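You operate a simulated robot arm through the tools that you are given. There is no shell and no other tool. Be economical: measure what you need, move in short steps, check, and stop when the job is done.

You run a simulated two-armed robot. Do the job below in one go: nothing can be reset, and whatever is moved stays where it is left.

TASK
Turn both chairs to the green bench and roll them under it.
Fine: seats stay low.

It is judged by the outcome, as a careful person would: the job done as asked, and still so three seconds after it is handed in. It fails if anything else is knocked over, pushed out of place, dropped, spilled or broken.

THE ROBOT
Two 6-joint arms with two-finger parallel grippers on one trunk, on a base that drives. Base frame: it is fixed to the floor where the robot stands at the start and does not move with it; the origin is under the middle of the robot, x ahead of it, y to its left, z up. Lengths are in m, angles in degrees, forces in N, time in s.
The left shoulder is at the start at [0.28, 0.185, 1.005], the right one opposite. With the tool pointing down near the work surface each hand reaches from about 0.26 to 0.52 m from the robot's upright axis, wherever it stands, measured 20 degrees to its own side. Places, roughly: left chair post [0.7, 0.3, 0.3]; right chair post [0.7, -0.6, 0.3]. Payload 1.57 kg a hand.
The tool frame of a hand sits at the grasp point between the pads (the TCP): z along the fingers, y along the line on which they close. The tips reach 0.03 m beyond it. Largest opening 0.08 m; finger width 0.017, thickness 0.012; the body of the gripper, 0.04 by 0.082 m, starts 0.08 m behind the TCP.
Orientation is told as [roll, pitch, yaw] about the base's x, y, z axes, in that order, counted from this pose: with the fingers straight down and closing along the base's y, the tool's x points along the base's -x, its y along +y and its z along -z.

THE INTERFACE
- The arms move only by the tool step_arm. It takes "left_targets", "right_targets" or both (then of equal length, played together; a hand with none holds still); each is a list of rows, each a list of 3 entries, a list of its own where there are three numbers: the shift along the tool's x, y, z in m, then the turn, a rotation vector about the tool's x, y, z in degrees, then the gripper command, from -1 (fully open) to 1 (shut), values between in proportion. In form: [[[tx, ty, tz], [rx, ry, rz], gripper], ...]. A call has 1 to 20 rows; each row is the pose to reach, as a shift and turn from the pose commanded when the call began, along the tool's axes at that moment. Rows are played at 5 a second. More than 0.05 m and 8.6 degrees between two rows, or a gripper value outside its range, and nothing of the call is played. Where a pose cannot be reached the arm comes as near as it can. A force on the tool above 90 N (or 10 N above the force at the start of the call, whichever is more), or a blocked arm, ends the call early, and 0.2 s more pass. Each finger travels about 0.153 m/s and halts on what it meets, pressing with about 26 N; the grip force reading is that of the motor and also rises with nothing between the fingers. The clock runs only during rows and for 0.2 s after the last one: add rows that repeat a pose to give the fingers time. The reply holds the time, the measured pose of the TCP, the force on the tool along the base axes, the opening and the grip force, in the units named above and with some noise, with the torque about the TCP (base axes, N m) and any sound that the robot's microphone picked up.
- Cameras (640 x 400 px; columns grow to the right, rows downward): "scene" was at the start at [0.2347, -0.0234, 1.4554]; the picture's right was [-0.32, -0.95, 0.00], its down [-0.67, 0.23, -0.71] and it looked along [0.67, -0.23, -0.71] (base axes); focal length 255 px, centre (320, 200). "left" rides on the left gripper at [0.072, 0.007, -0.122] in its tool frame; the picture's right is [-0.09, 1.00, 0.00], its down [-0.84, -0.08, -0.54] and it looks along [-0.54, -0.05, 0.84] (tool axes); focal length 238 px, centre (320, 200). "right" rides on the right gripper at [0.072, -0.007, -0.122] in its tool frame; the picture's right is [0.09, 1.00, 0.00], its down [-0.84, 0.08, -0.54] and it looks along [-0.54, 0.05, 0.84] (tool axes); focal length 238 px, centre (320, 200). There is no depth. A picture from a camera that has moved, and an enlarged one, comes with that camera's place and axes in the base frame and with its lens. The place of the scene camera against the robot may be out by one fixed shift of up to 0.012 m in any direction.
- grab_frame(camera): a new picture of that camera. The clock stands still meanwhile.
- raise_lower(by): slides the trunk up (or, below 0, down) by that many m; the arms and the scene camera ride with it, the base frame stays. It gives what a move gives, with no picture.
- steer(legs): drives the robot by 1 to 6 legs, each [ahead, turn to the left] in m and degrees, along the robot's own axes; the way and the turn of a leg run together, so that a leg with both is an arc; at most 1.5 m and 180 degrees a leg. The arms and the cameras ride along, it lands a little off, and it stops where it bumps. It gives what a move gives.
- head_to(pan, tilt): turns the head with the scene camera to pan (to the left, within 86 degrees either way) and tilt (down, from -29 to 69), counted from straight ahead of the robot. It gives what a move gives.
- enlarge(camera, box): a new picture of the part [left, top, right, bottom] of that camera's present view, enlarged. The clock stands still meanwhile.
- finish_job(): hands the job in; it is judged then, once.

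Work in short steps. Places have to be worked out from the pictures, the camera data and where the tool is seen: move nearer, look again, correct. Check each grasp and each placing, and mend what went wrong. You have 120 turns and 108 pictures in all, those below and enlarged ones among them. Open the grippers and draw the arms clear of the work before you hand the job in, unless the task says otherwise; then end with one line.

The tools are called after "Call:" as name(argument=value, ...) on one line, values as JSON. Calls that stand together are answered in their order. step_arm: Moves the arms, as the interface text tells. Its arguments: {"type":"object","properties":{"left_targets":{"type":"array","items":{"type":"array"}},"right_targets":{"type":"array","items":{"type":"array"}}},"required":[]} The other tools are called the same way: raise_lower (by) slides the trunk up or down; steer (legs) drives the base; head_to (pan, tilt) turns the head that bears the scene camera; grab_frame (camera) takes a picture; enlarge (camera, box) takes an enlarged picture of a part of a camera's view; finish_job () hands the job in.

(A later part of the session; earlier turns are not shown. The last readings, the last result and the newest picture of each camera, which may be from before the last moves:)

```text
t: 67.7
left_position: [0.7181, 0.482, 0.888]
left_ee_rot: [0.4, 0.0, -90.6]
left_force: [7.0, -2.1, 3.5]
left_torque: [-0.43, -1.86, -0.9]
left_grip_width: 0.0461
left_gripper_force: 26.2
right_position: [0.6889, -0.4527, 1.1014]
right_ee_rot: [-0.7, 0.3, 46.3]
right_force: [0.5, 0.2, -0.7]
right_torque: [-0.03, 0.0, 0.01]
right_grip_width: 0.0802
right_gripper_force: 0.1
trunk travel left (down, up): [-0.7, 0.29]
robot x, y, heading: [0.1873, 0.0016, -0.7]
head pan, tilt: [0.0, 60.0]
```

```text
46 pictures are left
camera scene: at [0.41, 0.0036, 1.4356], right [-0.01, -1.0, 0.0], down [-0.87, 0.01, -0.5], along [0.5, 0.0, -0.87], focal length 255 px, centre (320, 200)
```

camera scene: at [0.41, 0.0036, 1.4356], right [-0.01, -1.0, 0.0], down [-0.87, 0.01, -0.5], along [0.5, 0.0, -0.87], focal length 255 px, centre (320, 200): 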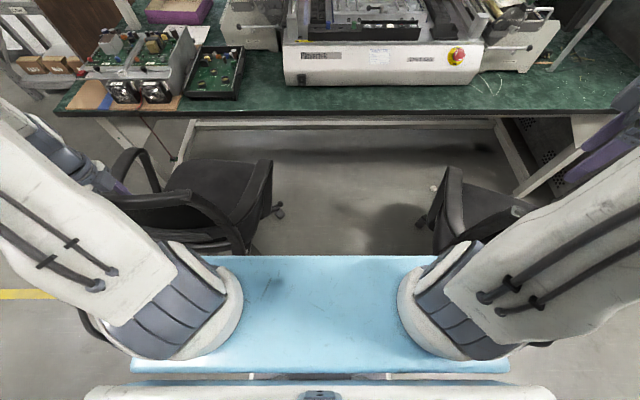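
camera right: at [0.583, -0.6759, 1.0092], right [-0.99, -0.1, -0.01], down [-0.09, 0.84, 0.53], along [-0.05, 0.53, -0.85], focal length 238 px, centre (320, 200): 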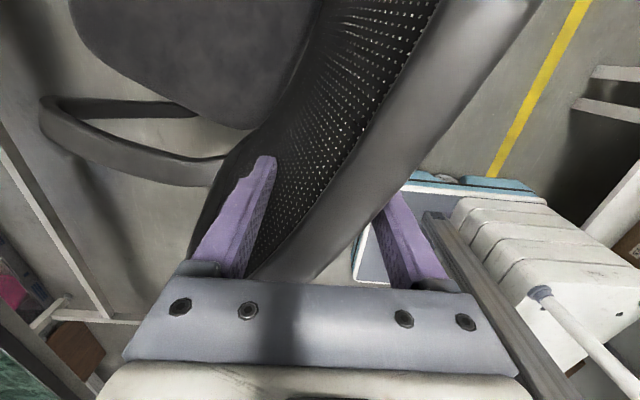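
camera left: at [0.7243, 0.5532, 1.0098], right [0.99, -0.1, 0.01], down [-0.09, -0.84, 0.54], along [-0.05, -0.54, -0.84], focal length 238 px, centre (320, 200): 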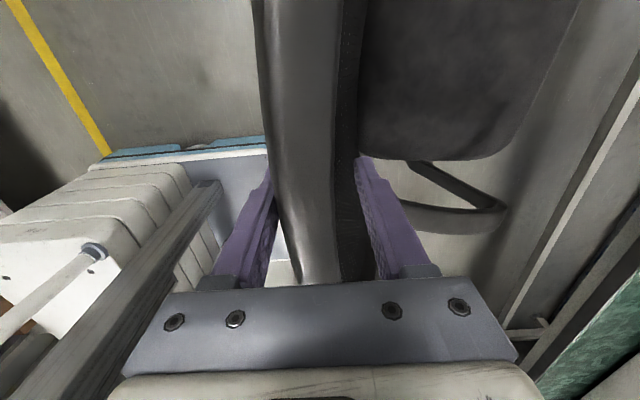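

Squared again — swivelling about the post works predictably. I push in short drives with correction between; first 0.1 m.

Call:
steer(legs=[[0.1, 0]])

Call:
grab_frame(camera="left")

```text
t: 68.9
left_position: [0.8154, 0.4825, 0.8876]
left_ee_rot: [0.3, 0.1, -90.4]
left_force: [-5.7, 3.4, 7.0]
left_torque: [1.07, -1.52, 1.21]
left_grip_width: 0.0473
left_gripper_force: 25.9
right_position: [0.7901, -0.4531, 1.1014]
right_ee_rot: [-0.8, 0.2, 46.3]
right_force: [-0.7, -0.3, 0.5]
right_torque: [0.0, 0.01, 0.02]
right_grip_width: 0.08
right_gripper_force: 0.0
trunk travel left (down, up): [-0.7, 0.29]
robot x, y, heading: [0.287, 0.0029, -0.4]
head pan, tilt: [0.0, 60.0]
```

```text
45 pictures are left
camera left: at [0.8229, 0.5529, 1.0101], right [0.99, -0.1, 0.01], down [-0.09, -0.84, 0.54], along [-0.05, -0.54, -0.84], focal length 238 px, centre (320, 200)
```

left: 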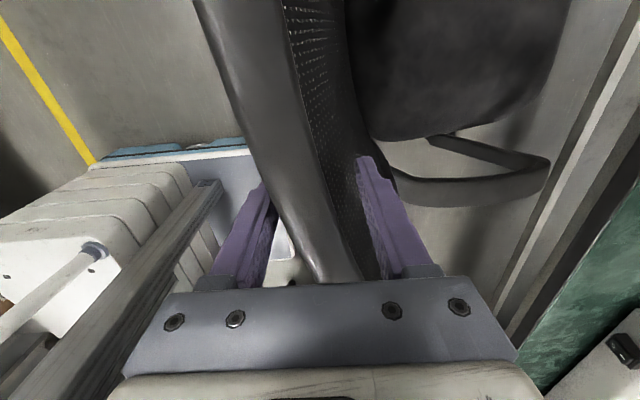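

It swung ≈+13° with the post drifting left. I over-correct (hand left by 14 cm → facing ≈ −15°) so that the next push brings the post back inward.

Call:
step_arm(left_targets=[[[0.03, -0.005, 0], [0, 0, 2], 1], [[0.06, -0.006, 0], [0, 0, 5], 1], [[0.09, -0.005, 0], [0, 0, 8], 1], [[0.12, 0, 0], [0, 0, 11], 1], [[0.145, 0.005, 0], [0, 0, 14], 1], [[0.145, 0.005, 0], [0, 0, 14], 1]])

Call:
grab_frame(camera="left")

Call:
grab_frame(camera="scene")

```text
t: 70.0
left_position: [0.8013, 0.603, 0.8845]
left_ee_rot: [-0.9, -2.9, -101.8]
left_force: [-26.0, -6.6, 12.6]
left_torque: [1.26, -2.18, 2.51]
left_grip_width: 0.0536
left_gripper_force: 25.8
right_position: [0.7868, -0.4522, 1.1022]
right_ee_rot: [-0.8, 0.1, 46.4]
right_force: [-1.1, -0.8, -0.2]
right_torque: [0.02, -0.08, 0.01]
right_grip_width: 0.08
right_gripper_force: 0.2
trunk travel left (down, up): [-0.7, 0.29]
robot x, y, heading: [0.2837, 0.0009, -0.2]
head pan, tilt: [0.0, 60.0]
stopped in row 5 (left hand): the force on the tool passed its limit at 121 N (the readings are from after the stop); the commanded pose is now the measured one
```

```text
44 pictures are left
camera left: at [0.8259, 0.6766, 1.0028], right [0.96, -0.29, -0.01], down [-0.23, -0.78, 0.58], along [-0.18, -0.56, -0.81], focal length 238 px, centre (320, 200)
```

left: 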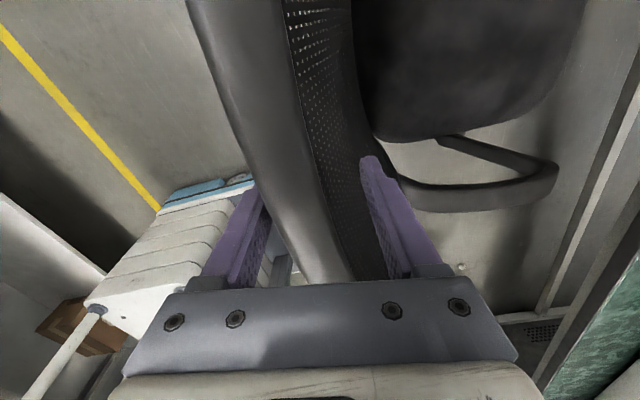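

```text
43 pictures are left
camera scene: at [0.5067, 0.0033, 1.4363], right [0.0, -1.0, 0.0], down [-0.87, 0.0, -0.5], along [0.5, 0.0, -0.87], focal length 255 px, centre (320, 200)
```

scene: 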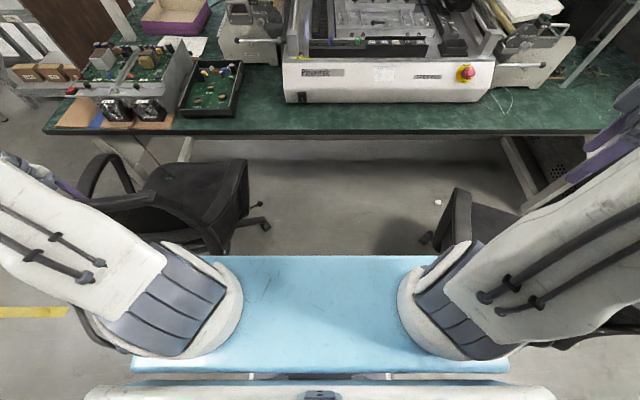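

The chair's left side met the bench leg (post has drifted to y≈.57). I release it, lift the hand, and move the robot itself over to the left so that both hands can hold this chair.

Call:
step_arm(left_targets=[[[0, 0, 0], [0, 0, 0], -1], [[0, 0, 0], [0, 0, 0], -1], [[0, 0, -0.04], [0, 0, 0], -1], [[0, 0, -0.08], [0, 0, 0], -1], [[0, 0, -0.12], [0, 0, 0], -1], [[0, 0, -0.16], [0, 0, 0], -1], [[0, 0, -0.2], [0, 0, 0], -1], [[-0.04, 0, -0.21], [0, 0, 0], -1], [[-0.08, 0, -0.22], [0, 0, 0], -1], [[-0.12, 0, -0.22], [0, 0, 0], -1], [[-0.16, 0, -0.22], [0, 0, 0], -1]])

Call:
grab_frame(camera="scene")

```text
t: 72.4
left_position: [0.7749, 0.4595, 1.1082]
left_ee_rot: [-1.1, -2.8, -102.4]
left_force: [0.7, 0.1, 0.2]
left_torque: [0.01, 0.02, -0.01]
left_grip_width: 0.0801
left_gripper_force: 0.0
right_position: [0.7897, -0.4511, 1.1018]
right_ee_rot: [-0.8, 0.2, 46.3]
right_force: [-0.1, 0.7, -0.4]
right_torque: [0.01, -0.03, 0.02]
right_grip_width: 0.0799
right_gripper_force: 0.1
trunk travel left (down, up): [-0.7, 0.29]
robot x, y, heading: [0.2845, -0.0012, 0.0]
head pan, tilt: [0.0, 60.0]
```

```text
42 pictures are left
camera scene: at [0.5097, 0.0041, 1.4356], right [0.0, -1.0, 0.0], down [-0.87, 0.0, -0.5], along [0.5, 0.0, -0.87], focal length 255 px, centre (320, 200)
```

scene: 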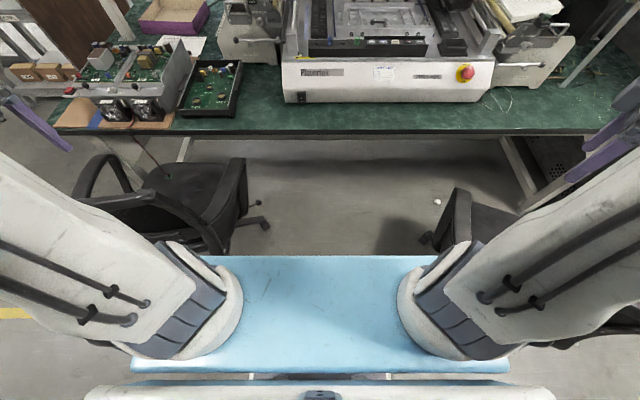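

Now: turn right 38°, reverse 0.42 m, turn back left — a sideways shift of the robot to y≈+.26.

Call:
steer(legs=[[0, -38], [-0.42, 0], [0, 38]])

Call:
grab_frame(camera="scene")

```text
t: 76.7
left_position: [0.6455, 0.3111, 1.1092]
left_ee_rot: [-1.0, -2.8, -139.2]
left_force: [0.4, -0.3, -0.3]
left_torque: [-0.02, 0.02, -0.03]
left_grip_width: 0.0801
left_gripper_force: 0.0
right_position: [0.1078, -0.4262, 1.1008]
right_ee_rot: [-0.7, 0.3, 9.6]
right_force: [0.6, 0.3, 0.8]
right_torque: [0.01, 0.01, -0.04]
right_grip_width: 0.0799
right_gripper_force: 0.1
trunk travel left (down, up): [-0.7, 0.29]
robot x, y, heading: [-0.018, 0.2398, -36.9]
head pan, tilt: [0.0, 60.0]
stopped in leg 2: the robot was blocked; the commanded pose is now the measured one
```

```text
41 pictures are left
camera scene: at [0.1568, 0.1051, 1.4356], right [-0.6, -0.8, 0.0], down [-0.69, 0.52, -0.5], along [0.4, -0.3, -0.87], focal length 255 px, centre (320, 200)
```

scene: 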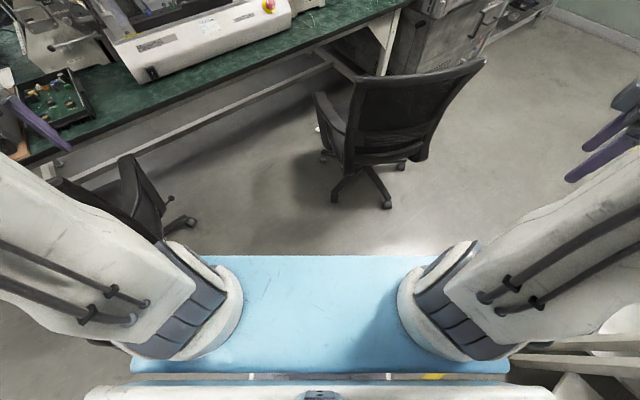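

It touched the table behind near the end; I creep forward a little and turn back.

Call:
steer(legs=[[0.06, 0], [0, 37]])

Call:
grab_frame(camera="scene")

Call:
grab_frame(camera="left")

```text
t: 79.4
left_position: [0.5142, 0.6633, 1.1097]
left_ee_rot: [-1.0, -2.9, -102.1]
left_force: [0.0, -0.2, 0.2]
left_torque: [-0.01, -0.01, 0.03]
left_grip_width: 0.0801
left_gripper_force: 0.0
right_position: [0.5318, -0.2484, 1.1011]
right_ee_rot: [-0.7, 0.2, 46.7]
right_force: [0.2, -0.5, 0.1]
right_torque: [-0.01, -0.03, 0.01]
right_grip_width: 0.08
right_gripper_force: 0.1
trunk travel left (down, up): [-0.7, 0.29]
robot x, y, heading: [0.0287, 0.2029, 0.3]
head pan, tilt: [0.0, 60.0]
```

```text
40 pictures are left
camera scene: at [0.2499, 0.206, 1.4356], right [0.0, -1.0, 0.0], down [-0.87, 0.0, -0.5], along [0.5, 0.0, -0.87], focal length 255 px, centre (320, 200)
```

scene: 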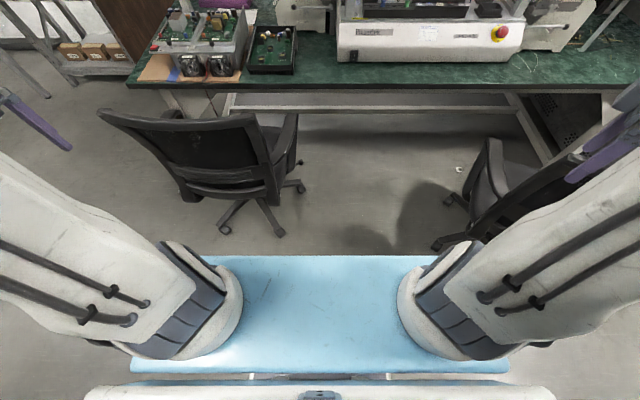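

```text
39 pictures are left
camera left: at [0.5388, 0.7362, 1.2278], right [0.95, -0.3, -0.01], down [-0.24, -0.78, 0.58], along [-0.19, -0.55, -0.81], focal length 238 px, centre (320, 200)
```

left: 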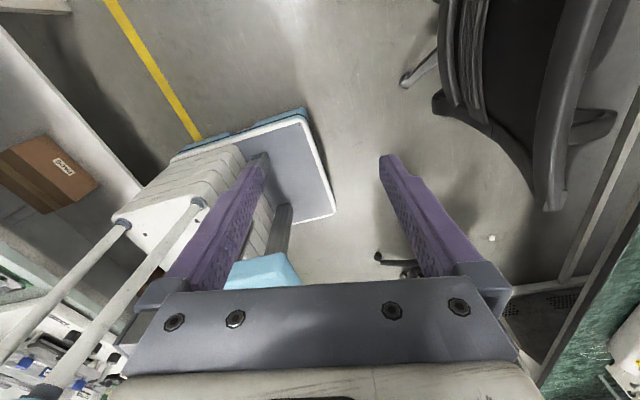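

Now I see the left chair well: rim centre ≈(.84,.63), facing ≈ −5°, post ≈(1.13,.61). I shift the robot left again while going forward, to stand behind it.

Call:
steer(legs=[[0.1, 40], [0.2, 0], [0, -40]])

Call:
grab_frame(camera="scene")

```text
t: 84.8
left_position: [0.7713, 0.8198, 1.1089]
left_ee_rot: [-1.0, -2.8, -103.3]
left_force: [-0.4, 0.5, 0.3]
left_torque: [-0.01, -0.01, 0.04]
left_grip_width: 0.0801
left_gripper_force: 0.1
right_position: [0.771, -0.0936, 1.101]
right_ee_rot: [-0.6, 0.1, 45.4]
right_force: [0.9, 0.2, 0.3]
right_torque: [0.01, -0.05, 0.0]
right_grip_width: 0.0799
right_gripper_force: 0.1
trunk travel left (down, up): [-0.7, 0.29]
robot x, y, heading: [0.2709, 0.3689, -1.0]
head pan, tilt: [0.0, 60.0]
```

```text
38 pictures are left
camera scene: at [0.498, 0.3673, 1.4356], right [-0.02, -1.0, 0.0], down [-0.87, 0.02, -0.5], along [0.5, -0.01, -0.87], focal length 255 px, centre (320, 200)
```

scene: 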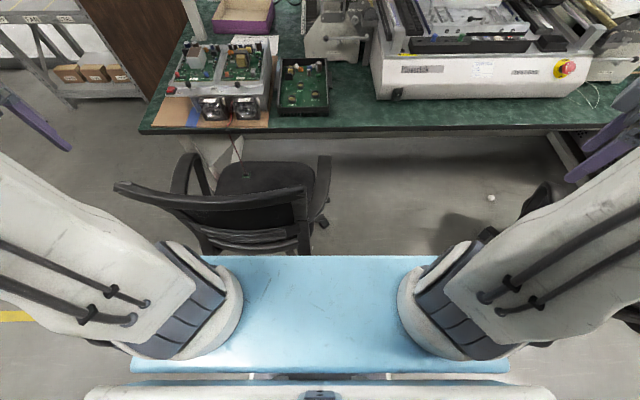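

Robot at (.27,.37). I bring both hands above the left chair's rim: left at y≈.72, right at y≈.53.

Call:
step_arm(left_targets=[[[-0.01, 0.005, 0], [0, 0, 0], -1], [[-0.02, 0.015, 0], [0, 0, 0], -1], [[-0.03, 0.025, 0], [0, 0, -1], -1], [[-0.04, 0.035, 0], [0, 0, -1], -1], [[-0.05, 0.045, 0], [0, 0, -2], -1], [[-0.06, 0.055, 0], [0, 0, -2], -1], [[-0.07, 0.065, 0], [0, 0, -3], -1], [[-0.085, 0.0755, 0], [0, 0, -3.5], -1], [[-0.085, 0.0755, 0], [0, 0, -3.5], -1], [[-0.085, 0.0755, 0], [0, 0, -3.5], -1], [[-0.085, 0.0755, 0], [0, 0, -3.5], -1], [[-0.085, 0.0755, 0], [0, 0, -3.5], -1], [[-0.085, 0.0755, 0], [0, 0, -3.5], -1], [[-0.085, 0.0755, 0], [0, 0, -3.5], -1]], right_targets=[[[-0.0345, 0.0285, 0], [0, 0, -3.9], -1], [[-0.069, 0.057, 0], [0, 0, -7.8], -1], [[-0.1035, 0.0855, 0], [0, 0, -11.7], -1], [[-0.138, 0.114, 0], [0, 0, -15.5], -1], [[-0.1725, 0.1425, 0], [0, 0, -19.4], -1], [[-0.207, 0.171, 0], [0, 0, -23.3], -1], [[-0.2415, 0.1995, 0], [0, 0, -27.2], -1], [[-0.276, 0.228, 0], [0, 0, -31.1], -1], [[-0.3105, 0.2565, 0], [0, 0, -35], -1], [[-0.345, 0.285, 0], [0, 0, -38.9], -1], [[-0.3795, 0.3135, 0], [0, 0, -42.7], -1], [[-0.414, 0.342, 0], [0, 0, -46.6], -1], [[-0.4485, 0.3705, 0], [0, 0, -50.5], -1], [[-0.483, 0.399, 0], [0, 0, -54.4], -1]])

Call:
grab_frame(camera="left")

Call:
grab_frame(camera="right")

```text
t: 87.8
left_position: [0.8274, 0.718, 1.1125]
left_ee_rot: [-1.2, -2.6, -99.8]
left_force: [0.3, -0.1, 0.1]
left_torque: [0.0, 0.0, -0.01]
left_grip_width: 0.08
left_gripper_force: 0.0
right_position: [0.8226, 0.5335, 1.0979]
right_ee_rot: [-0.2, 0.7, 99.9]
right_force: [0.0, -0.2, 0.4]
right_torque: [-0.01, -0.02, 0.04]
right_grip_width: 0.08
right_gripper_force: 0.0
trunk travel left (down, up): [-0.7, 0.29]
robot x, y, heading: [0.2726, 0.3675, -1.1]
head pan, tilt: [0.0, 60.0]
```

```text
37 pictures are left
camera left: at [0.8501, 0.7923, 1.232], right [0.97, -0.26, -0.02], down [-0.2, -0.79, 0.58], along [-0.17, -0.56, -0.81], focal length 238 px, centre (320, 200)
```

left: 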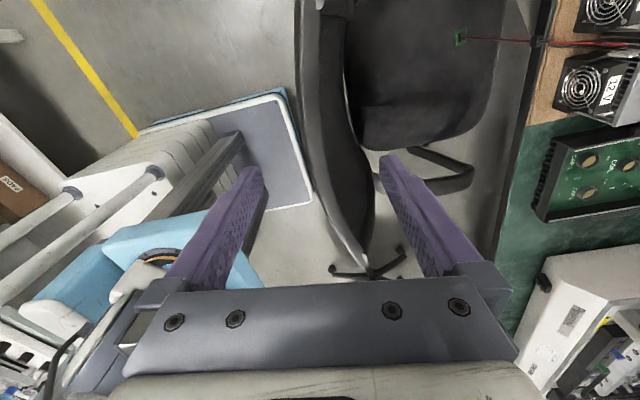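

```text
36 pictures are left
camera right: at [0.839, 0.4633, 1.2206], right [-0.96, -0.26, 0.0], down [-0.22, 0.82, 0.53], along [-0.14, 0.51, -0.85], focal length 238 px, centre (320, 200)
```

right: 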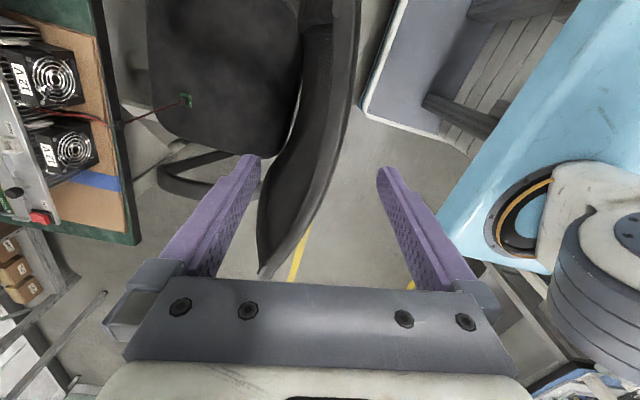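

Rim lies well between both pairs of fingers (right needs +1.1 cm). I descend with both and grip.

Call:
step_arm(left_targets=[[[0, 0, 0.045], [0, 0, 0], -1], [[0, 0, 0.09], [0, 0, 0], -1], [[0, 0, 0.135], [0, 0, 0], -1], [[0, 0, 0.18], [0, 0, 0], -1], [[0, 0, 0.21], [0, 0, 0], -1], [[0, 0, 0.227], [0, 0, 0], -1], [[0, 0, 0.227], [0, 0, 0], 0], [[0, 0, 0.227], [0, 0, 0], 1], [[0, 0, 0.227], [0, 0, 0], 1], [[0, 0, 0.227], [0, 0, 0], 1]], right_targets=[[[0, 0.011, 0.04], [0, 0, 0], -1], [[0, 0.011, 0.08], [0, 0, 0], -1], [[0, 0.011, 0.12], [0, 0, 0], -1], [[0, 0.011, 0.16], [0, 0, 0], -1], [[0, 0.011, 0.195], [0, 0, 0], -1], [[0, 0.011, 0.213], [0, 0, 0], -1], [[0, 0.011, 0.213], [0, 0, 0], 0], [[0, 0.011, 0.213], [0, 0, 0], 1], [[0, 0.011, 0.213], [0, 0, 0], 1], [[0, 0.011, 0.213], [0, 0, 0], 1]])

Call:
grab_frame(camera="left")

```text
t: 90.0
left_position: [0.8168, 0.708, 0.8853]
left_ee_rot: [-1.3, -2.9, -99.8]
left_force: [-28.0, 13.2, -0.5]
left_torque: [-0.24, -2.28, -0.4]
left_grip_width: 0.0471
left_gripper_force: 26.1
right_position: [0.8154, 0.5276, 0.8824]
right_ee_rot: [-0.3, 0.9, 99.8]
right_force: [9.3, -14.9, -0.5]
right_torque: [0.9, -1.74, 0.32]
right_grip_width: 0.0455
right_gripper_force: 26.5
trunk travel left (down, up): [-0.7, 0.29]
robot x, y, heading: [0.2734, 0.3683, -1.3]
head pan, tilt: [0.0, 60.0]
```

```text
35 pictures are left
camera left: at [0.8406, 0.7823, 1.0039], right [0.96, -0.26, -0.02], down [-0.2, -0.79, 0.58], along [-0.17, -0.56, -0.81], focal length 238 px, centre (320, 200)
```

left: 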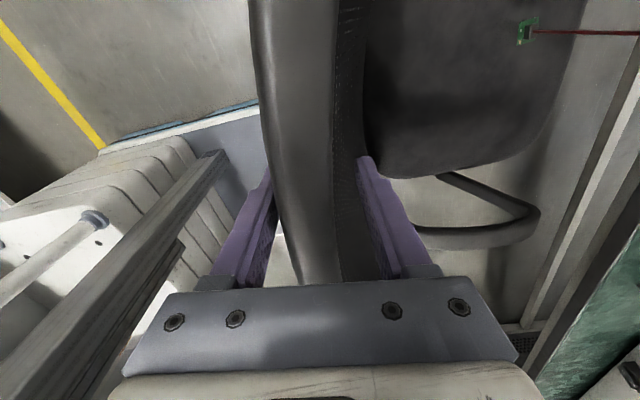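

Both hands hold the rim. I pull back 6 cm off the leg, then shift the whole chair 20 cm to the right with both hands in parallel.

Call:
step_arm(left_targets=[[[-0.003, -0.02, 0], [0, 0, 0], 1], [[-0.007, -0.039, 0], [0, 0, 0], 1], [[-0.01, -0.059, 0], [0, 0, 0], 1], [[-0.03, -0.0556, 0], [0, 0, 0], 1], [[-0.0494, -0.0522, 0], [0, 0, 0], 1], [[-0.069, -0.0488, 0], [0, 0, 0], 1], [[-0.0888, -0.0454, 0], [0, 0, 0], 1], [[-0.1085, -0.042, 0], [0, 0, 0], 1], [[-0.128, -0.0386, 0], [0, 0, 0], 1], [[-0.148, -0.0352, 0], [0, 0, 0], 1], [[-0.1676, -0.0318, 0], [0, 0, 0], 1], [[-0.1873, -0.0284, 0], [0, 0, 0], 1], [[-0.207, -0.025, 0], [0, 0, 0], 1]], right_targets=[[[-0.003, 0.02, 0], [0, 0, 0], 1], [[-0.007, 0.039, 0], [0, 0, 0], 1], [[-0.01, 0.059, 0], [0, 0, 0], 1], [[0.01, 0.0624, 0], [0, 0, 0], 1], [[0.0294, 0.0658, 0], [0, 0, 0], 1], [[0.049, 0.0692, 0], [0, 0, 0], 1], [[0.0688, 0.0726, 0], [0, 0, 0], 1], [[0.0885, 0.076, 0], [0, 0, 0], 1], [[0.108, 0.0794, 0], [0, 0, 0], 1], [[0.128, 0.0828, 0], [0, 0, 0], 1], [[0.1476, 0.0862, 0], [0, 0, 0], 1], [[0.1673, 0.0896, 0], [0, 0, 0], 1], [[0.187, 0.093, 0], [0, 0, 0], 1]])

Call:
grab_frame(camera="scene")

Call:
grab_frame(camera="left")

```text
t: 92.8
left_position: [0.7916, 0.5048, 0.8991]
left_ee_rot: [-1.4, -2.7, -100.1]
left_force: [-16.9, 53.4, 11.7]
left_torque: [-1.58, -0.35, -2.07]
left_grip_width: 0.0475
left_gripper_force: 26.2
left hand out of reach, approached as far as the arm can: row 6, 7, 8, 9, 10, 11, 12, 13
right_position: [0.7519, 0.3252, 0.8849]
right_ee_rot: [0.1, 1.0, 99.9]
right_force: [12.7, -46.3, 42.7]
right_torque: [0.59, -1.36, -0.33]
right_grip_width: 0.0492
right_gripper_force: 25.9
trunk travel left (down, up): [-0.7, 0.29]
robot x, y, heading: [0.276, 0.3698, -0.9]
head pan, tilt: [0.0, 60.0]
```

```text
34 pictures are left
camera scene: at [0.4961, 0.368, 1.437], right [-0.02, -1.0, 0.0], down [-0.87, 0.02, -0.5], along [0.5, -0.01, -0.87], focal length 255 px, centre (320, 200)
```

scene: 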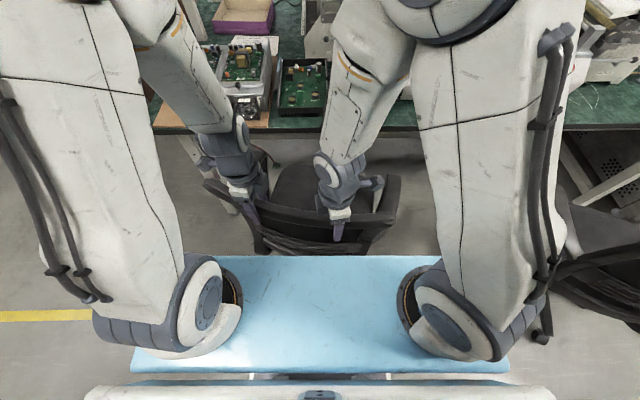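

```text
33 pictures are left
camera left: at [0.8157, 0.5778, 1.0182], right [0.96, -0.27, -0.02], down [-0.2, -0.79, 0.58], along [-0.17, -0.56, -0.81], focal length 238 px, centre (320, 200)
```

left: 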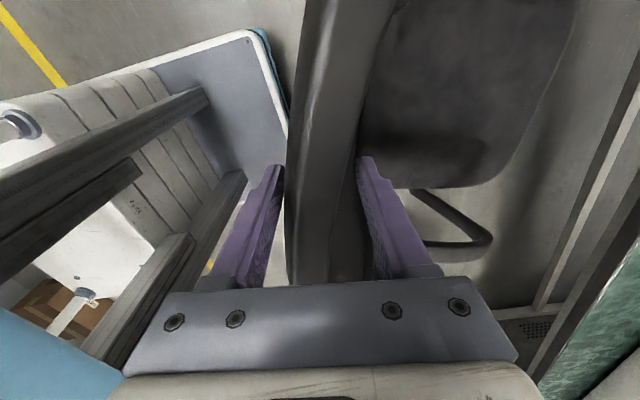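

The chair is now centred near y≈.41 but a bit clockwise (left hand hit its inner reach). I advance the right hand 4 cm to square it.

Call:
step_arm(right_targets=[[[0.003, -0.015, 0], [0, 0, 0], 1], [[0.005, -0.03, 0], [0, 0, 0], 1], [[0.007, -0.042, 0], [0, 0, 0], 1]], left_targets=[[[0, 0, 0], [0, 0, 0], 1], [[0, 0, 0], [0, 0, 0], 1], [[0, 0, 0], [0, 0, 0], 1]])

Call:
steer(legs=[[0.12, 1]])

Call:
grab_frame(camera="left")

Call:
grab_frame(camera="scene")

```text
t: 93.5
left_position: [0.7915, 0.4997, 0.9009]
left_ee_rot: [-1.2, -2.8, -100.0]
left_force: [-15.4, -19.4, 13.9]
left_torque: [-0.38, -1.32, -0.36]
left_grip_width: 0.0466
left_gripper_force: 26.0
right_position: [0.765, 0.3197, 0.8832]
right_ee_rot: [2.4, 2.0, 99.7]
right_force: [-53.8, 15.3, 41.3]
right_torque: [-1.44, -0.81, -0.8]
right_grip_width: 0.0668
right_gripper_force: 26.0
trunk travel left (down, up): [-0.7, 0.29]
robot x, y, heading: [0.2726, 0.3667, -1.2]
head pan, tilt: [0.0, 60.0]
stopped in row 3 (right hand): the force on the tool passed its limit at 118 N (the readings are from after the stop); the commanded pose is now the measured one
```

```text
t: 94.8
left_position: [0.9166, 0.5067, 0.9018]
left_ee_rot: [1.2, -2.5, -99.1]
left_force: [-4.5, 3.5, 15.3]
left_torque: [-0.43, -0.99, -0.41]
left_grip_width: 0.0451
left_gripper_force: 26.0
right_position: [0.8794, 0.325, 0.8833]
right_ee_rot: [2.4, 2.0, 100.9]
right_force: [-3.0, -2.9, 12.5]
right_torque: [-0.19, -1.11, -0.31]
right_grip_width: 0.0525
right_gripper_force: 26.6
trunk travel left (down, up): [-0.7, 0.29]
robot x, y, heading: [0.3878, 0.3683, -0.5]
head pan, tilt: [0.0, 60.0]
stopped in leg 1: the force on the tool passed its limit at 95 N (the readings are from after the stop); the commanded pose is now the measured one
```

```text
32 pictures are left
camera left: at [0.9342, 0.5811, 1.0206], right [0.97, -0.25, 0.02], down [-0.22, -0.79, 0.58], along [-0.12, -0.56, -0.82], focal length 238 px, centre (320, 200)
```

left: 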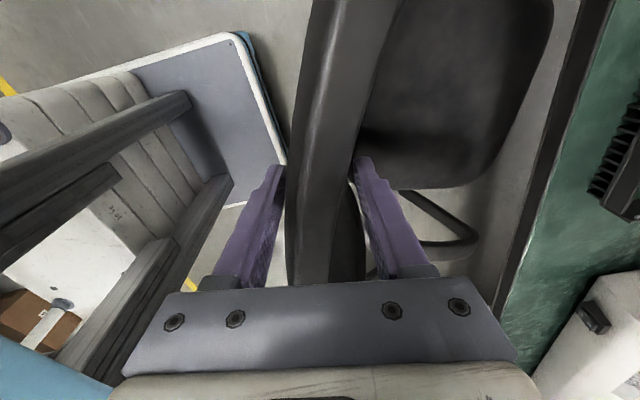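

```text
31 pictures are left
camera scene: at [0.6071, 0.3683, 1.4355], right [-0.01, -1.0, 0.0], down [-0.87, 0.01, -0.5], along [0.5, 0.0, -0.87], focal length 255 px, centre (320, 200)
```

scene: 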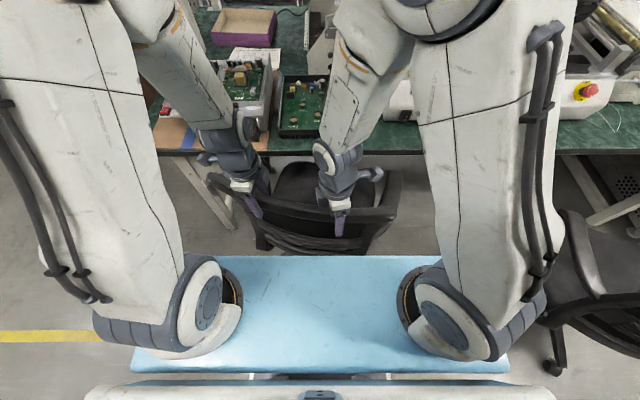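

Facing is square (rim ends at equal x≈.98), centre y≈.41. I continue forward in two 6 cm legs.

Call:
steer(legs=[[0.06, 0], [0.06, 0]])

Call:
grab_frame(camera="scene")

Call:
grab_frame(camera="left")

```text
t: 96.3
left_position: [1.0344, 0.5051, 0.9002]
left_ee_rot: [0.0, -2.6, -99.2]
left_force: [-34.3, 34.8, 14.5]
left_torque: [-0.69, -1.02, -1.06]
left_grip_width: 0.0448
left_gripper_force: 26.5
right_position: [1.0047, 0.3262, 0.8833]
right_ee_rot: [2.1, 1.8, 100.9]
right_force: [29.7, -16.9, 9.9]
right_torque: [-0.01, -2.39, -0.95]
right_grip_width: 0.0509
right_gripper_force: 25.9
trunk travel left (down, up): [-0.7, 0.29]
robot x, y, heading: [0.5085, 0.3694, -0.4]
head pan, tilt: [0.0, 60.0]
```

```text
30 pictures are left
camera scene: at [0.7303, 0.368, 1.4359], right [-0.01, -1.0, 0.0], down [-0.87, 0.01, -0.5], along [0.5, -0.01, -0.87], focal length 255 px, centre (320, 200)
```

scene: 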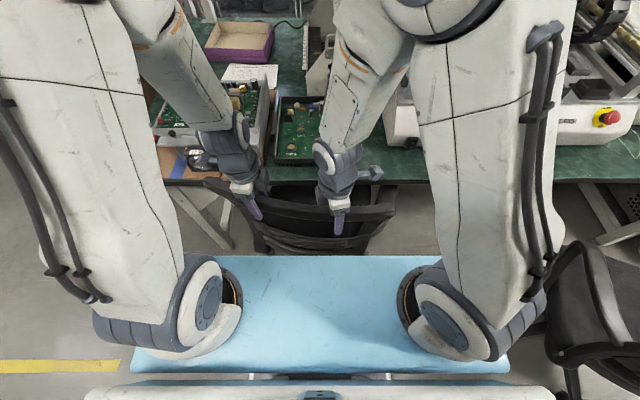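

```text
29 pictures are left
camera left: at [1.0535, 0.5805, 1.0191], right [0.97, -0.25, 0.01], down [-0.21, -0.79, 0.58], along [-0.14, -0.56, -0.81], focal length 238 px, centre (320, 200)
```

left: 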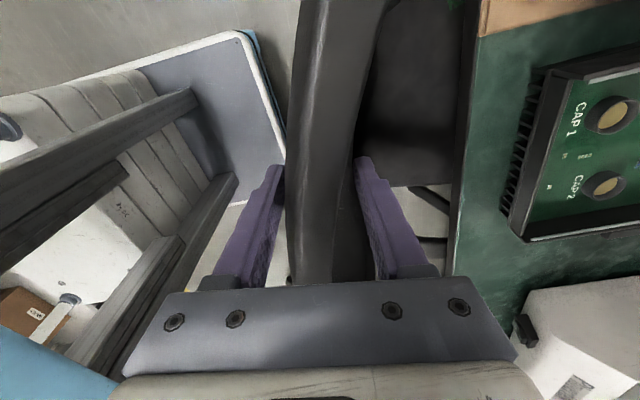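

The seat and armrests pass under the bench (edge at x≈1.19). One more 6 cm push.

Call:
steer(legs=[[0.06, 0]])

Call:
step_arm(left_targets=[[[0, 0, 0], [0, 0, 0], 0], [[0, 0, 0], [0, 0, 0], -1], [[0, 0, 0], [0, 0, 0], -1], [[0, 0, -0.04], [0, 0, 0], -1], [[0, 0, -0.08], [0, 0, 0], -1], [[0, 0, -0.12], [0, 0, 0], -1], [[0, 0, -0.16], [0, 0, 0], -1], [[0, 0, -0.2], [0, 0, 0], -1], [[0, 0, -0.23], [0, 0, 0], -1]], right_targets=[[[0, 0, 0], [0, 0, 0], 0], [[0, 0, 0], [0, 0, 0], -1], [[0, 0, 0], [0, 0, 0], -1], [[0, 0, -0.04], [0, 0, 0], -1], [[0, 0, -0.08], [0, 0, 0], -1], [[0, 0, -0.12], [0, 0, 0], -1], [[0, 0, -0.16], [0, 0, 0], -1], [[0, 0, -0.2], [0, 0, 0], -1], [[0, 0, -0.23], [0, 0, 0], -1]])

Call:
grab_frame(camera="scene")

Call:
grab_frame(camera="left")

```text
t: 97.3
left_position: [1.0863, 0.5057, 0.8985]
left_ee_rot: [-1.3, -2.7, -99.0]
left_force: [-44.1, -19.4, -1.7]
left_torque: [0.07, -1.33, -0.12]
left_grip_width: 0.046
left_gripper_force: 26.0
right_position: [1.0632, 0.3229, 0.8851]
right_ee_rot: [2.4, 1.9, 101.1]
right_force: [-12.7, -19.4, 9.4]
right_torque: [1.33, -2.23, -0.06]
right_grip_width: 0.0502
right_gripper_force: 26.0
trunk travel left (down, up): [-0.7, 0.29]
robot x, y, heading: [0.5689, 0.3647, -0.6]
head pan, tilt: [0.0, 60.0]
```

```text
t: 99.3
left_position: [1.0964, 0.5162, 1.1289]
left_ee_rot: [-1.5, -2.8, -99.0]
left_force: [-0.3, 0.2, 0.0]
left_torque: [0.01, 0.02, -0.01]
left_grip_width: 0.08
left_gripper_force: 0.1
right_position: [1.0704, 0.3324, 1.1155]
right_ee_rot: [2.5, 1.9, 101.0]
right_force: [-0.4, 0.2, -0.5]
right_torque: [0.02, 0.02, 0.01]
right_grip_width: 0.0801
right_gripper_force: 0.0
trunk travel left (down, up): [-0.7, 0.29]
robot x, y, heading: [0.5672, 0.3642, -0.4]
head pan, tilt: [0.0, 60.0]
```

```text
28 pictures are left
camera scene: at [0.7923, 0.3666, 1.4356], right [-0.01, -1.0, 0.0], down [-0.87, 0.01, -0.5], along [0.5, 0.0, -0.87], focal length 255 px, centre (320, 200)
```

scene: 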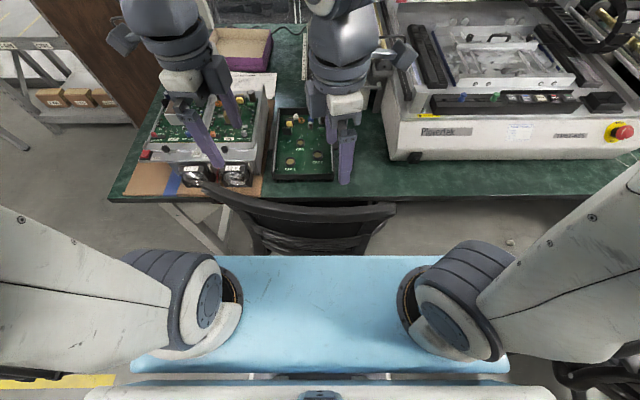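

```text
27 pictures are left
camera left: at [1.1172, 0.5901, 1.2477], right [0.97, -0.25, -0.02], down [-0.19, -0.79, 0.58], along [-0.16, -0.56, -0.81], focal length 238 px, centre (320, 200)
```

left: 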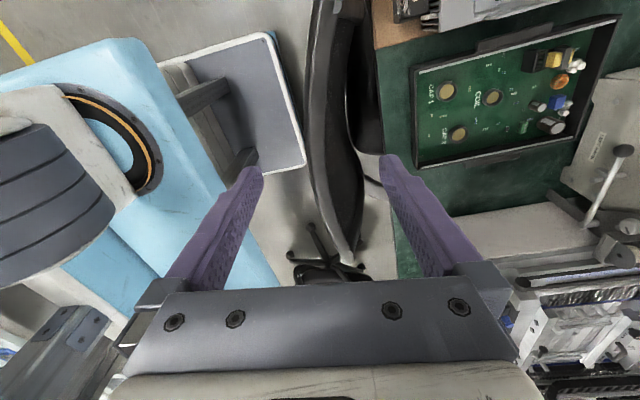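

The left chair is under the bench but ≈ −8° off square. I nudge the right end of its rim forward ~2.5 cm with the closed right hand.

Call:
step_arm(right_targets=[[[0.03, 0.03, 0], [0, 0, 0], 0], [[0.06, 0.055, 0], [0, 0, 0], 1], [[0.08, 0.0715, 0.01], [0, 0, 0], 1], [[0.08, 0.0715, 0.055], [0, 0, 0], 1], [[0.08, 0.0715, 0.1], [0, 0, 0], 1], [[0.08, 0.0715, 0.145], [0, 0, 0], 1], [[0.08, 0.0715, 0.19], [0, 0, 0], 1], [[0.08, 0.0715, 0.235], [0, 0, 0], 1], [[0.083, 0.055, 0.235], [0, 0, 0], 1], [[0.086, 0.04, 0.235], [0, 0, 0], 1], [[0.089, 0.025, 0.235], [0, 0, 0], 1], [[0.091, 0.0125, 0.235], [0, 0, 0], 1]])

Call:
grab_frame(camera="scene")

```text
t: 100.9
left_position: [1.0946, 0.515, 1.1307]
left_ee_rot: [-1.5, -2.8, -99.2]
left_force: [-0.4, -0.2, -0.1]
left_torque: [0.03, 0.01, -0.02]
left_grip_width: 0.0797
left_gripper_force: 0.1
right_position: [1.0607, 0.2487, 0.9503]
right_ee_rot: [3.0, 2.2, 101.3]
right_force: [-14.3, -6.9, 66.2]
right_torque: [0.37, 0.2, 0.43]
right_grip_width: 0.0
right_gripper_force: 21.1
right hand out of reach, approached as far as the arm can: row 3, 5, 6, 7, 8
trunk travel left (down, up): [-0.7, 0.29]
robot x, y, heading: [0.5668, 0.3683, -0.5]
head pan, tilt: [0.0, 60.0]
stopped in row 8 (right hand): the force on the tool passed its limit at 258 N (the readings are from after the stop); the commanded pose is now the measured one
```

```text
26 pictures are left
camera scene: at [0.7897, 0.3662, 1.4376], right [-0.01, -1.0, 0.0], down [-0.86, 0.01, -0.5], along [0.5, -0.01, -0.86], focal length 255 px, centre (320, 200)
```

scene: 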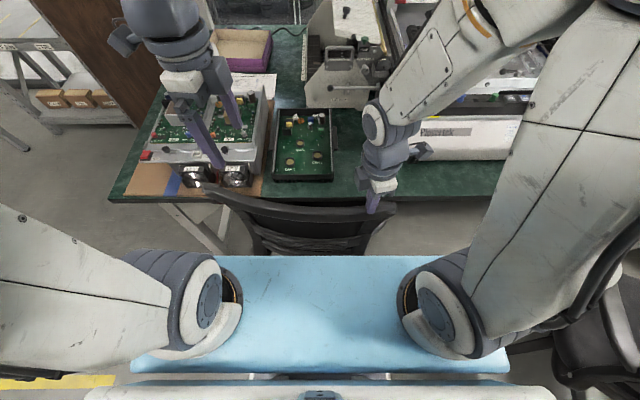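

The hand hit its inner reach and landed on the rim. I lift it, back the robot 12 cm, and retry from behind.

Call:
step_arm(right_targets=[[[0, 0, -0.04], [0, 0, 0], 1], [[0, 0, -0.08], [0, 0, 0], 1], [[0, 0, -0.12], [0, 0, 0], 1]])

Call:
steer(legs=[[-0.14, 0]])

Call:
step_arm(right_targets=[[[0, 0, 0.045], [0, 0, 0], 1], [[0, 0, 0.09], [0, 0, 0], 1], [[0, 0, 0.135], [0, 0, 0], 1], [[0, 0, 0.18], [0, 0, 0], 1], [[0, 0, 0.195], [0, 0, 0], 1]])

Call:
grab_frame(camera="scene")

```text
t: 101.7
left_position: [1.0962, 0.5141, 1.129]
left_ee_rot: [-1.4, -2.8, -98.9]
left_force: [0.2, -0.3, 0.5]
left_torque: [0.03, -0.03, 0.01]
left_grip_width: 0.08
left_gripper_force: 0.0
right_position: [1.0698, 0.2555, 1.0677]
right_ee_rot: [3.1, 2.2, 101.2]
right_force: [-0.1, -0.2, 0.5]
right_torque: [-0.02, 0.02, 0.04]
right_grip_width: 0.0001
right_gripper_force: 21.4
trunk travel left (down, up): [-0.7, 0.29]
robot x, y, heading: [0.5684, 0.3644, -0.3]
head pan, tilt: [0.0, 60.0]
```

```text
t: 103.1
left_position: [0.9561, 0.515, 1.1288]
left_ee_rot: [-1.6, -2.8, -99.2]
left_force: [-0.3, -0.5, 0.1]
left_torque: [0.02, -0.02, 0.03]
left_grip_width: 0.0801
left_gripper_force: 0.0
right_position: [0.9323, 0.2569, 1.0665]
right_ee_rot: [3.0, 2.2, 100.9]
right_force: [0.8, 0.1, 0.1]
right_torque: [0.02, 0.0, 0.02]
right_grip_width: 0.0
right_gripper_force: 21.3
trunk travel left (down, up): [-0.7, 0.29]
robot x, y, heading: [0.4312, 0.3697, -0.8]
head pan, tilt: [0.0, 60.0]
```

```text
t: 104.3
left_position: [0.9569, 0.5153, 1.1296]
left_ee_rot: [-1.5, -2.8, -99.1]
left_force: [-0.3, -0.5, -1.2]
left_torque: [-0.02, 0.0, -0.01]
left_grip_width: 0.0799
left_gripper_force: 0.1
right_position: [0.931, 0.2487, 0.8722]
right_ee_rot: [3.2, 2.3, 100.9]
right_force: [0.7, -0.3, 0.8]
right_torque: [-0.01, 0.01, -0.01]
right_grip_width: 0.0
right_gripper_force: 21.7
right hand out of reach, approached as far as the arm can: row 4, 5
trunk travel left (down, up): [-0.7, 0.29]
robot x, y, heading: [0.4286, 0.3689, -0.9]
head pan, tilt: [0.0, 60.0]
```

```text
25 pictures are left
camera scene: at [0.6532, 0.3675, 1.4356], right [-0.01, -1.0, 0.0], down [-0.87, 0.01, -0.5], along [0.5, -0.01, -0.87], focal length 255 px, centre (320, 200)
```

scene: 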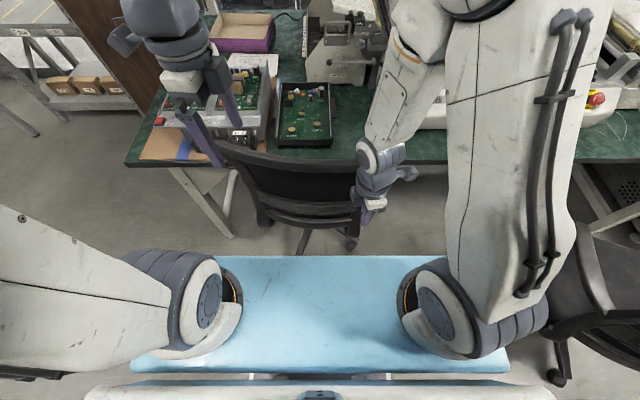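

Behind the rim now. Push forward in small rows to x≈1.08.

Call:
step_arm(right_targets=[[[0.006, -0.03, 0], [0, 0, 0], 1], [[0.011, -0.06, 0], [0, 0, 0], 1], [[0.017, -0.09, 0], [0, 0, 0], 1], [[0.021, -0.11, 0], [0, 0, 0], 1], [[0.025, -0.13, 0], [0, 0, 0], 1], [[0.028, -0.147, 0], [0, 0, 0], 1]])

Call:
grab_frame(camera="scene")

```text
t: 105.7
left_position: [0.9553, 0.5171, 1.1288]
left_ee_rot: [-1.5, -2.8, -99.1]
left_force: [-0.7, 0.9, 0.4]
left_torque: [-0.02, -0.02, -0.01]
left_grip_width: 0.08
left_gripper_force: 0.1
right_position: [1.0786, 0.2501, 0.8654]
right_ee_rot: [3.0, 2.1, 101.2]
right_force: [-13.5, -0.9, -7.8]
right_torque: [-0.07, -0.63, 0.15]
right_grip_width: 0.0
right_gripper_force: 21.4
trunk travel left (down, up): [-0.7, 0.29]
robot x, y, heading: [0.4259, 0.3672, -0.7]
head pan, tilt: [0.0, 60.0]
```

```text
24 pictures are left
camera scene: at [0.6529, 0.3678, 1.4353], right [-0.01, -1.0, 0.0], down [-0.87, 0.01, -0.5], along [0.5, -0.01, -0.87], focal length 255 px, centre (320, 200)
```

scene: 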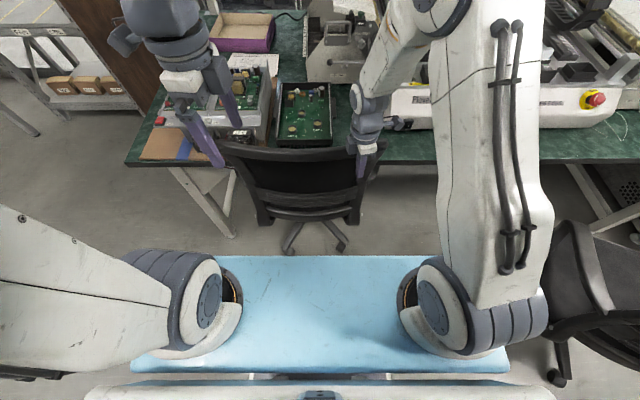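

The left chair is now square (≈ −2°) and under the bench. I withdraw the right hand back and up, then set off for the right chair.

Call:
step_arm(right_targets=[[[-0.008, 0.04, 0], [0, 0, 0], 1], [[-0.015, 0.08, 0], [0, 0, 0], 1], [[-0.02, 0.11, -0.03], [0, 0, 0], 0], [[-0.02, 0.11, -0.07], [0, 0, 0], -1], [[-0.02, 0.11, -0.11], [0, 0, 0], -1], [[-0.02, 0.11, -0.15], [0, 0, 0], -1], [[-0.02, 0.11, -0.19], [0, 0, 0], -1], [[0.02, 0.11, -0.22], [0, 0, 7], -1], [[0.06, 0.1, -0.24], [0, 0, 14], -1], [[0.1, 0.09, -0.25], [0, 0, 21], -1], [[0.14, 0.08, -0.25], [0, 0, 28], -1], [[0.18, 0.07, -0.25], [0, 0, 35], -1]])

Call:
steer(legs=[[0, 40], [-0.48, 0]])

Call:
grab_frame(camera="scene")

```text
t: 108.3
left_position: [0.9565, 0.5144, 1.1284]
left_ee_rot: [-1.5, -2.8, -99.3]
left_force: [0.1, -0.1, 0.4]
left_torque: [-0.01, 0.0, 0.02]
left_grip_width: 0.0799
left_gripper_force: 0.1
right_position: [1.0531, 0.069, 1.1269]
right_ee_rot: [1.3, 3.5, 65.9]
right_force: [0.2, 1.2, 0.7]
right_torque: [0.02, -0.01, 0.0]
right_grip_width: 0.0798
right_gripper_force: 0.0
trunk travel left (down, up): [-0.7, 0.29]
robot x, y, heading: [0.4287, 0.3678, -0.8]
head pan, tilt: [0.0, 60.0]
```

```text
t: 113.1
left_position: [0.3572, 0.5096, 1.1296]
left_ee_rot: [-1.6, -2.8, -57.5]
left_force: [0.6, -0.5, -0.6]
left_torque: [0.01, -0.01, -0.01]
left_grip_width: 0.0803
left_gripper_force: 0.1
right_position: [0.7261, 0.2412, 1.1257]
right_ee_rot: [1.2, 3.5, 107.7]
right_force: [-0.1, -0.2, 0.0]
right_torque: [-0.02, 0.02, 0.01]
right_grip_width: 0.08
right_gripper_force: 0.1
trunk travel left (down, up): [-0.7, 0.29]
robot x, y, heading: [0.0643, 0.0429, 41.2]
head pan, tilt: [0.0, 60.0]
```

```text
23 pictures are left
camera scene: at [0.2305, 0.1992, 1.4356], right [0.66, -0.75, 0.0], down [-0.65, -0.57, -0.5], along [0.38, 0.33, -0.87], focal length 255 px, centre (320, 200)
```

scene: 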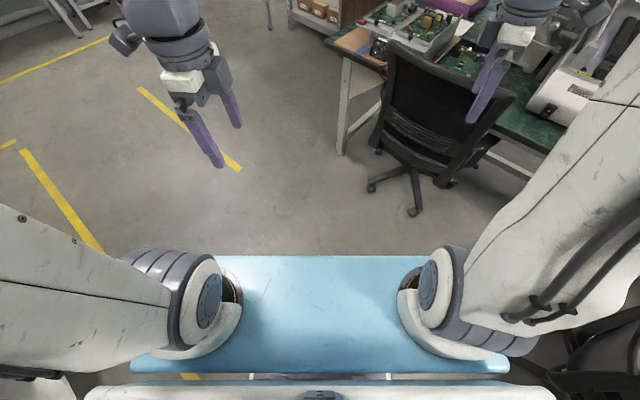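

All clear here. Now I turn to face along the aisle to the right and look before driving.

Call:
steer(legs=[[0, -131]])

Call:
head_to(pan=0, tilt=45)

Call:
grab_frame(camera="scene")

```text
t: 118.9
left_position: [0.2241, -0.4763, 1.1288]
left_ee_rot: [-1.5, -2.8, 172.4]
left_force: [-1.2, -0.8, 0.4]
left_torque: [0.02, 0.03, -0.01]
left_grip_width: 0.0799
left_gripper_force: 0.1
right_position: [-0.2191, -0.5858, 1.1264]
right_ee_rot: [1.1, 3.5, -22.6]
right_force: [0.5, -0.2, 0.5]
right_torque: [0.0, 0.04, 0.03]
right_grip_width: 0.0803
right_gripper_force: 0.1
trunk travel left (down, up): [-0.7, 0.29]
robot x, y, heading: [0.0624, 0.0472, -88.9]
head pan, tilt: [0.0, 60.0]
```

```text
t: 119.6
left_position: [0.2253, -0.4753, 1.1299]
left_ee_rot: [-1.6, -2.8, 172.4]
left_force: [-0.3, -0.1, 0.3]
left_torque: [-0.02, 0.01, 0.01]
left_grip_width: 0.0802
left_gripper_force: 0.1
right_position: [-0.2181, -0.5857, 1.1266]
right_ee_rot: [1.2, 3.5, -22.5]
right_force: [0.3, -0.6, -0.4]
right_torque: [0.04, 0.04, 0.0]
right_grip_width: 0.08
right_gripper_force: 0.0
trunk travel left (down, up): [-0.7, 0.29]
robot x, y, heading: [0.0627, 0.0456, -89.2]
head pan, tilt: [0.0, 45.0]
```

```text
22 pictures are left
camera scene: at [0.0636, -0.1913, 1.4551], right [-1.0, -0.02, 0.0], down [-0.01, 0.71, -0.71], along [0.01, -0.71, -0.71], focal length 255 px, centre (320, 200)
```

scene: 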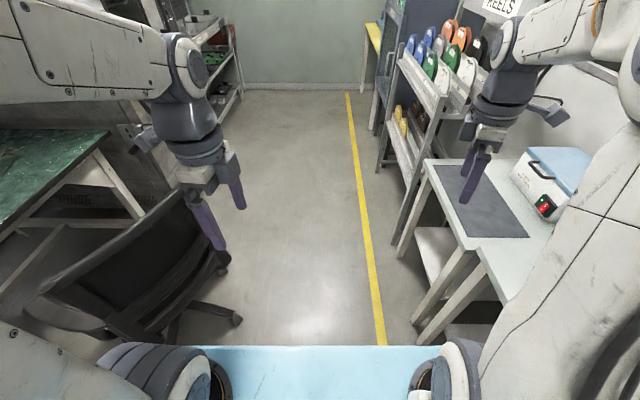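

The aisle is free, but a table and reel rack are on the right. I draw the right hand inward, then drive 0.57 m and turn back to face the bench.

Call:
step_arm(right_targets=[[[-0.023, 0.023, 0], [0, 0, 0], -1], [[-0.046, 0.046, 0], [0, 0, 0], -1], [[-0.069, 0.069, 0], [0, 0, 0], -1], [[-0.092, 0.092, 0], [0, 0, 0], -1]])

Call:
steer(legs=[[0.57, 0]])

Call:
grab_frame(camera="scene")

```text
t: 120.6
left_position: [0.2253, -0.4761, 1.1292]
left_ee_rot: [-1.6, -2.9, 172.4]
left_force: [-0.1, -0.2, 0.5]
left_torque: [0.01, -0.05, 0.0]
left_grip_width: 0.0799
left_gripper_force: 0.0
right_position: [-0.0974, -0.5367, 1.123]
right_ee_rot: [1.3, 3.5, -22.5]
right_force: [0.2, 0.8, 0.1]
right_torque: [0.04, 0.0, 0.0]
right_grip_width: 0.0802
right_gripper_force: 0.0
trunk travel left (down, up): [-0.7, 0.29]
robot x, y, heading: [0.0618, 0.0451, -88.9]
head pan, tilt: [0.0, 45.0]
```

```text
t: 123.9
left_position: [0.2277, -1.0431, 1.1287]
left_ee_rot: [-1.5, -2.8, 171.9]
left_force: [0.4, -0.5, 0.1]
left_torque: [0.02, -0.01, 0.01]
left_grip_width: 0.0802
left_gripper_force: 0.1
right_position: [-0.0967, -1.0991, 1.1245]
right_ee_rot: [1.3, 3.5, -23.0]
right_force: [0.7, -0.4, -0.8]
right_torque: [0.02, 0.01, -0.01]
right_grip_width: 0.0801
right_gripper_force: 0.1
trunk travel left (down, up): [-0.7, 0.29]
robot x, y, heading: [0.0724, -0.5187, -89.6]
head pan, tilt: [0.0, 45.0]
```

```text
21 pictures are left
camera scene: at [0.0687, -0.7555, 1.4552], right [-1.0, -0.01, 0.0], down [-0.01, 0.71, -0.71], along [0.01, -0.71, -0.71], focal length 255 px, centre (320, 200)
```

scene: 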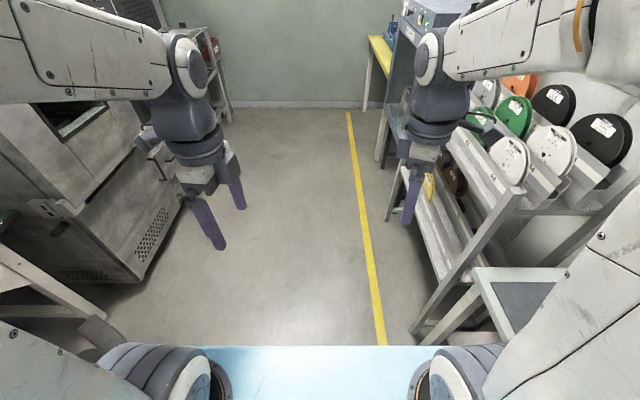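

Clear so far. Turn left to face the bench.

Call:
steer(legs=[[0, 89.5]])

Call:
head_to(pan=0, tilt=60)

Call:
grab_frame(camera="scene")

```text
t: 128.1
left_position: [0.5922, -0.352, 1.1296]
left_ee_rot: [-1.6, -2.8, -97.5]
left_force: [-0.3, 0.2, 0.1]
left_torque: [-0.01, 0.0, -0.03]
left_grip_width: 0.0799
left_gripper_force: 0.0
right_position: [0.6518, -0.6754, 1.1241]
right_ee_rot: [1.2, 3.5, 67.6]
right_force: [0.0, 0.3, 0.8]
right_torque: [0.0, 0.0, -0.01]
right_grip_width: 0.0803
right_gripper_force: 0.0
trunk travel left (down, up): [-0.7, 0.29]
robot x, y, heading: [0.0665, -0.5219, 1.1]
head pan, tilt: [0.0, 45.0]
```

```text
t: 128.9
left_position: [0.5918, -0.3523, 1.1285]
left_ee_rot: [-1.5, -2.9, -97.3]
left_force: [-0.1, 0.4, -0.3]
left_torque: [-0.01, 0.03, 0.0]
left_grip_width: 0.0799
left_gripper_force: 0.1
right_position: [0.6526, -0.6756, 1.1244]
right_ee_rot: [1.2, 3.6, 67.8]
right_force: [0.4, -0.8, 0.0]
right_torque: [0.02, 0.0, 0.02]
right_grip_width: 0.0799
right_gripper_force: 0.0
trunk travel left (down, up): [-0.7, 0.29]
robot x, y, heading: [0.0696, -0.5174, 1.1]
head pan, tilt: [0.0, 60.0]
```

```text
20 pictures are left
camera scene: at [0.2934, -0.5095, 1.4357], right [0.02, -1.0, 0.0], down [-0.87, -0.02, -0.5], along [0.5, 0.01, -0.87], focal length 255 px, centre (320, 200)
```

scene: 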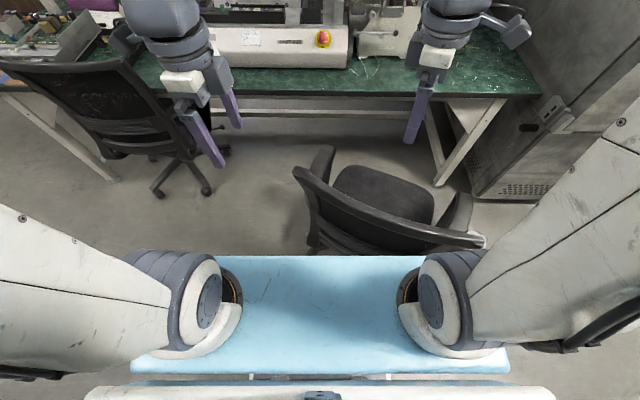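

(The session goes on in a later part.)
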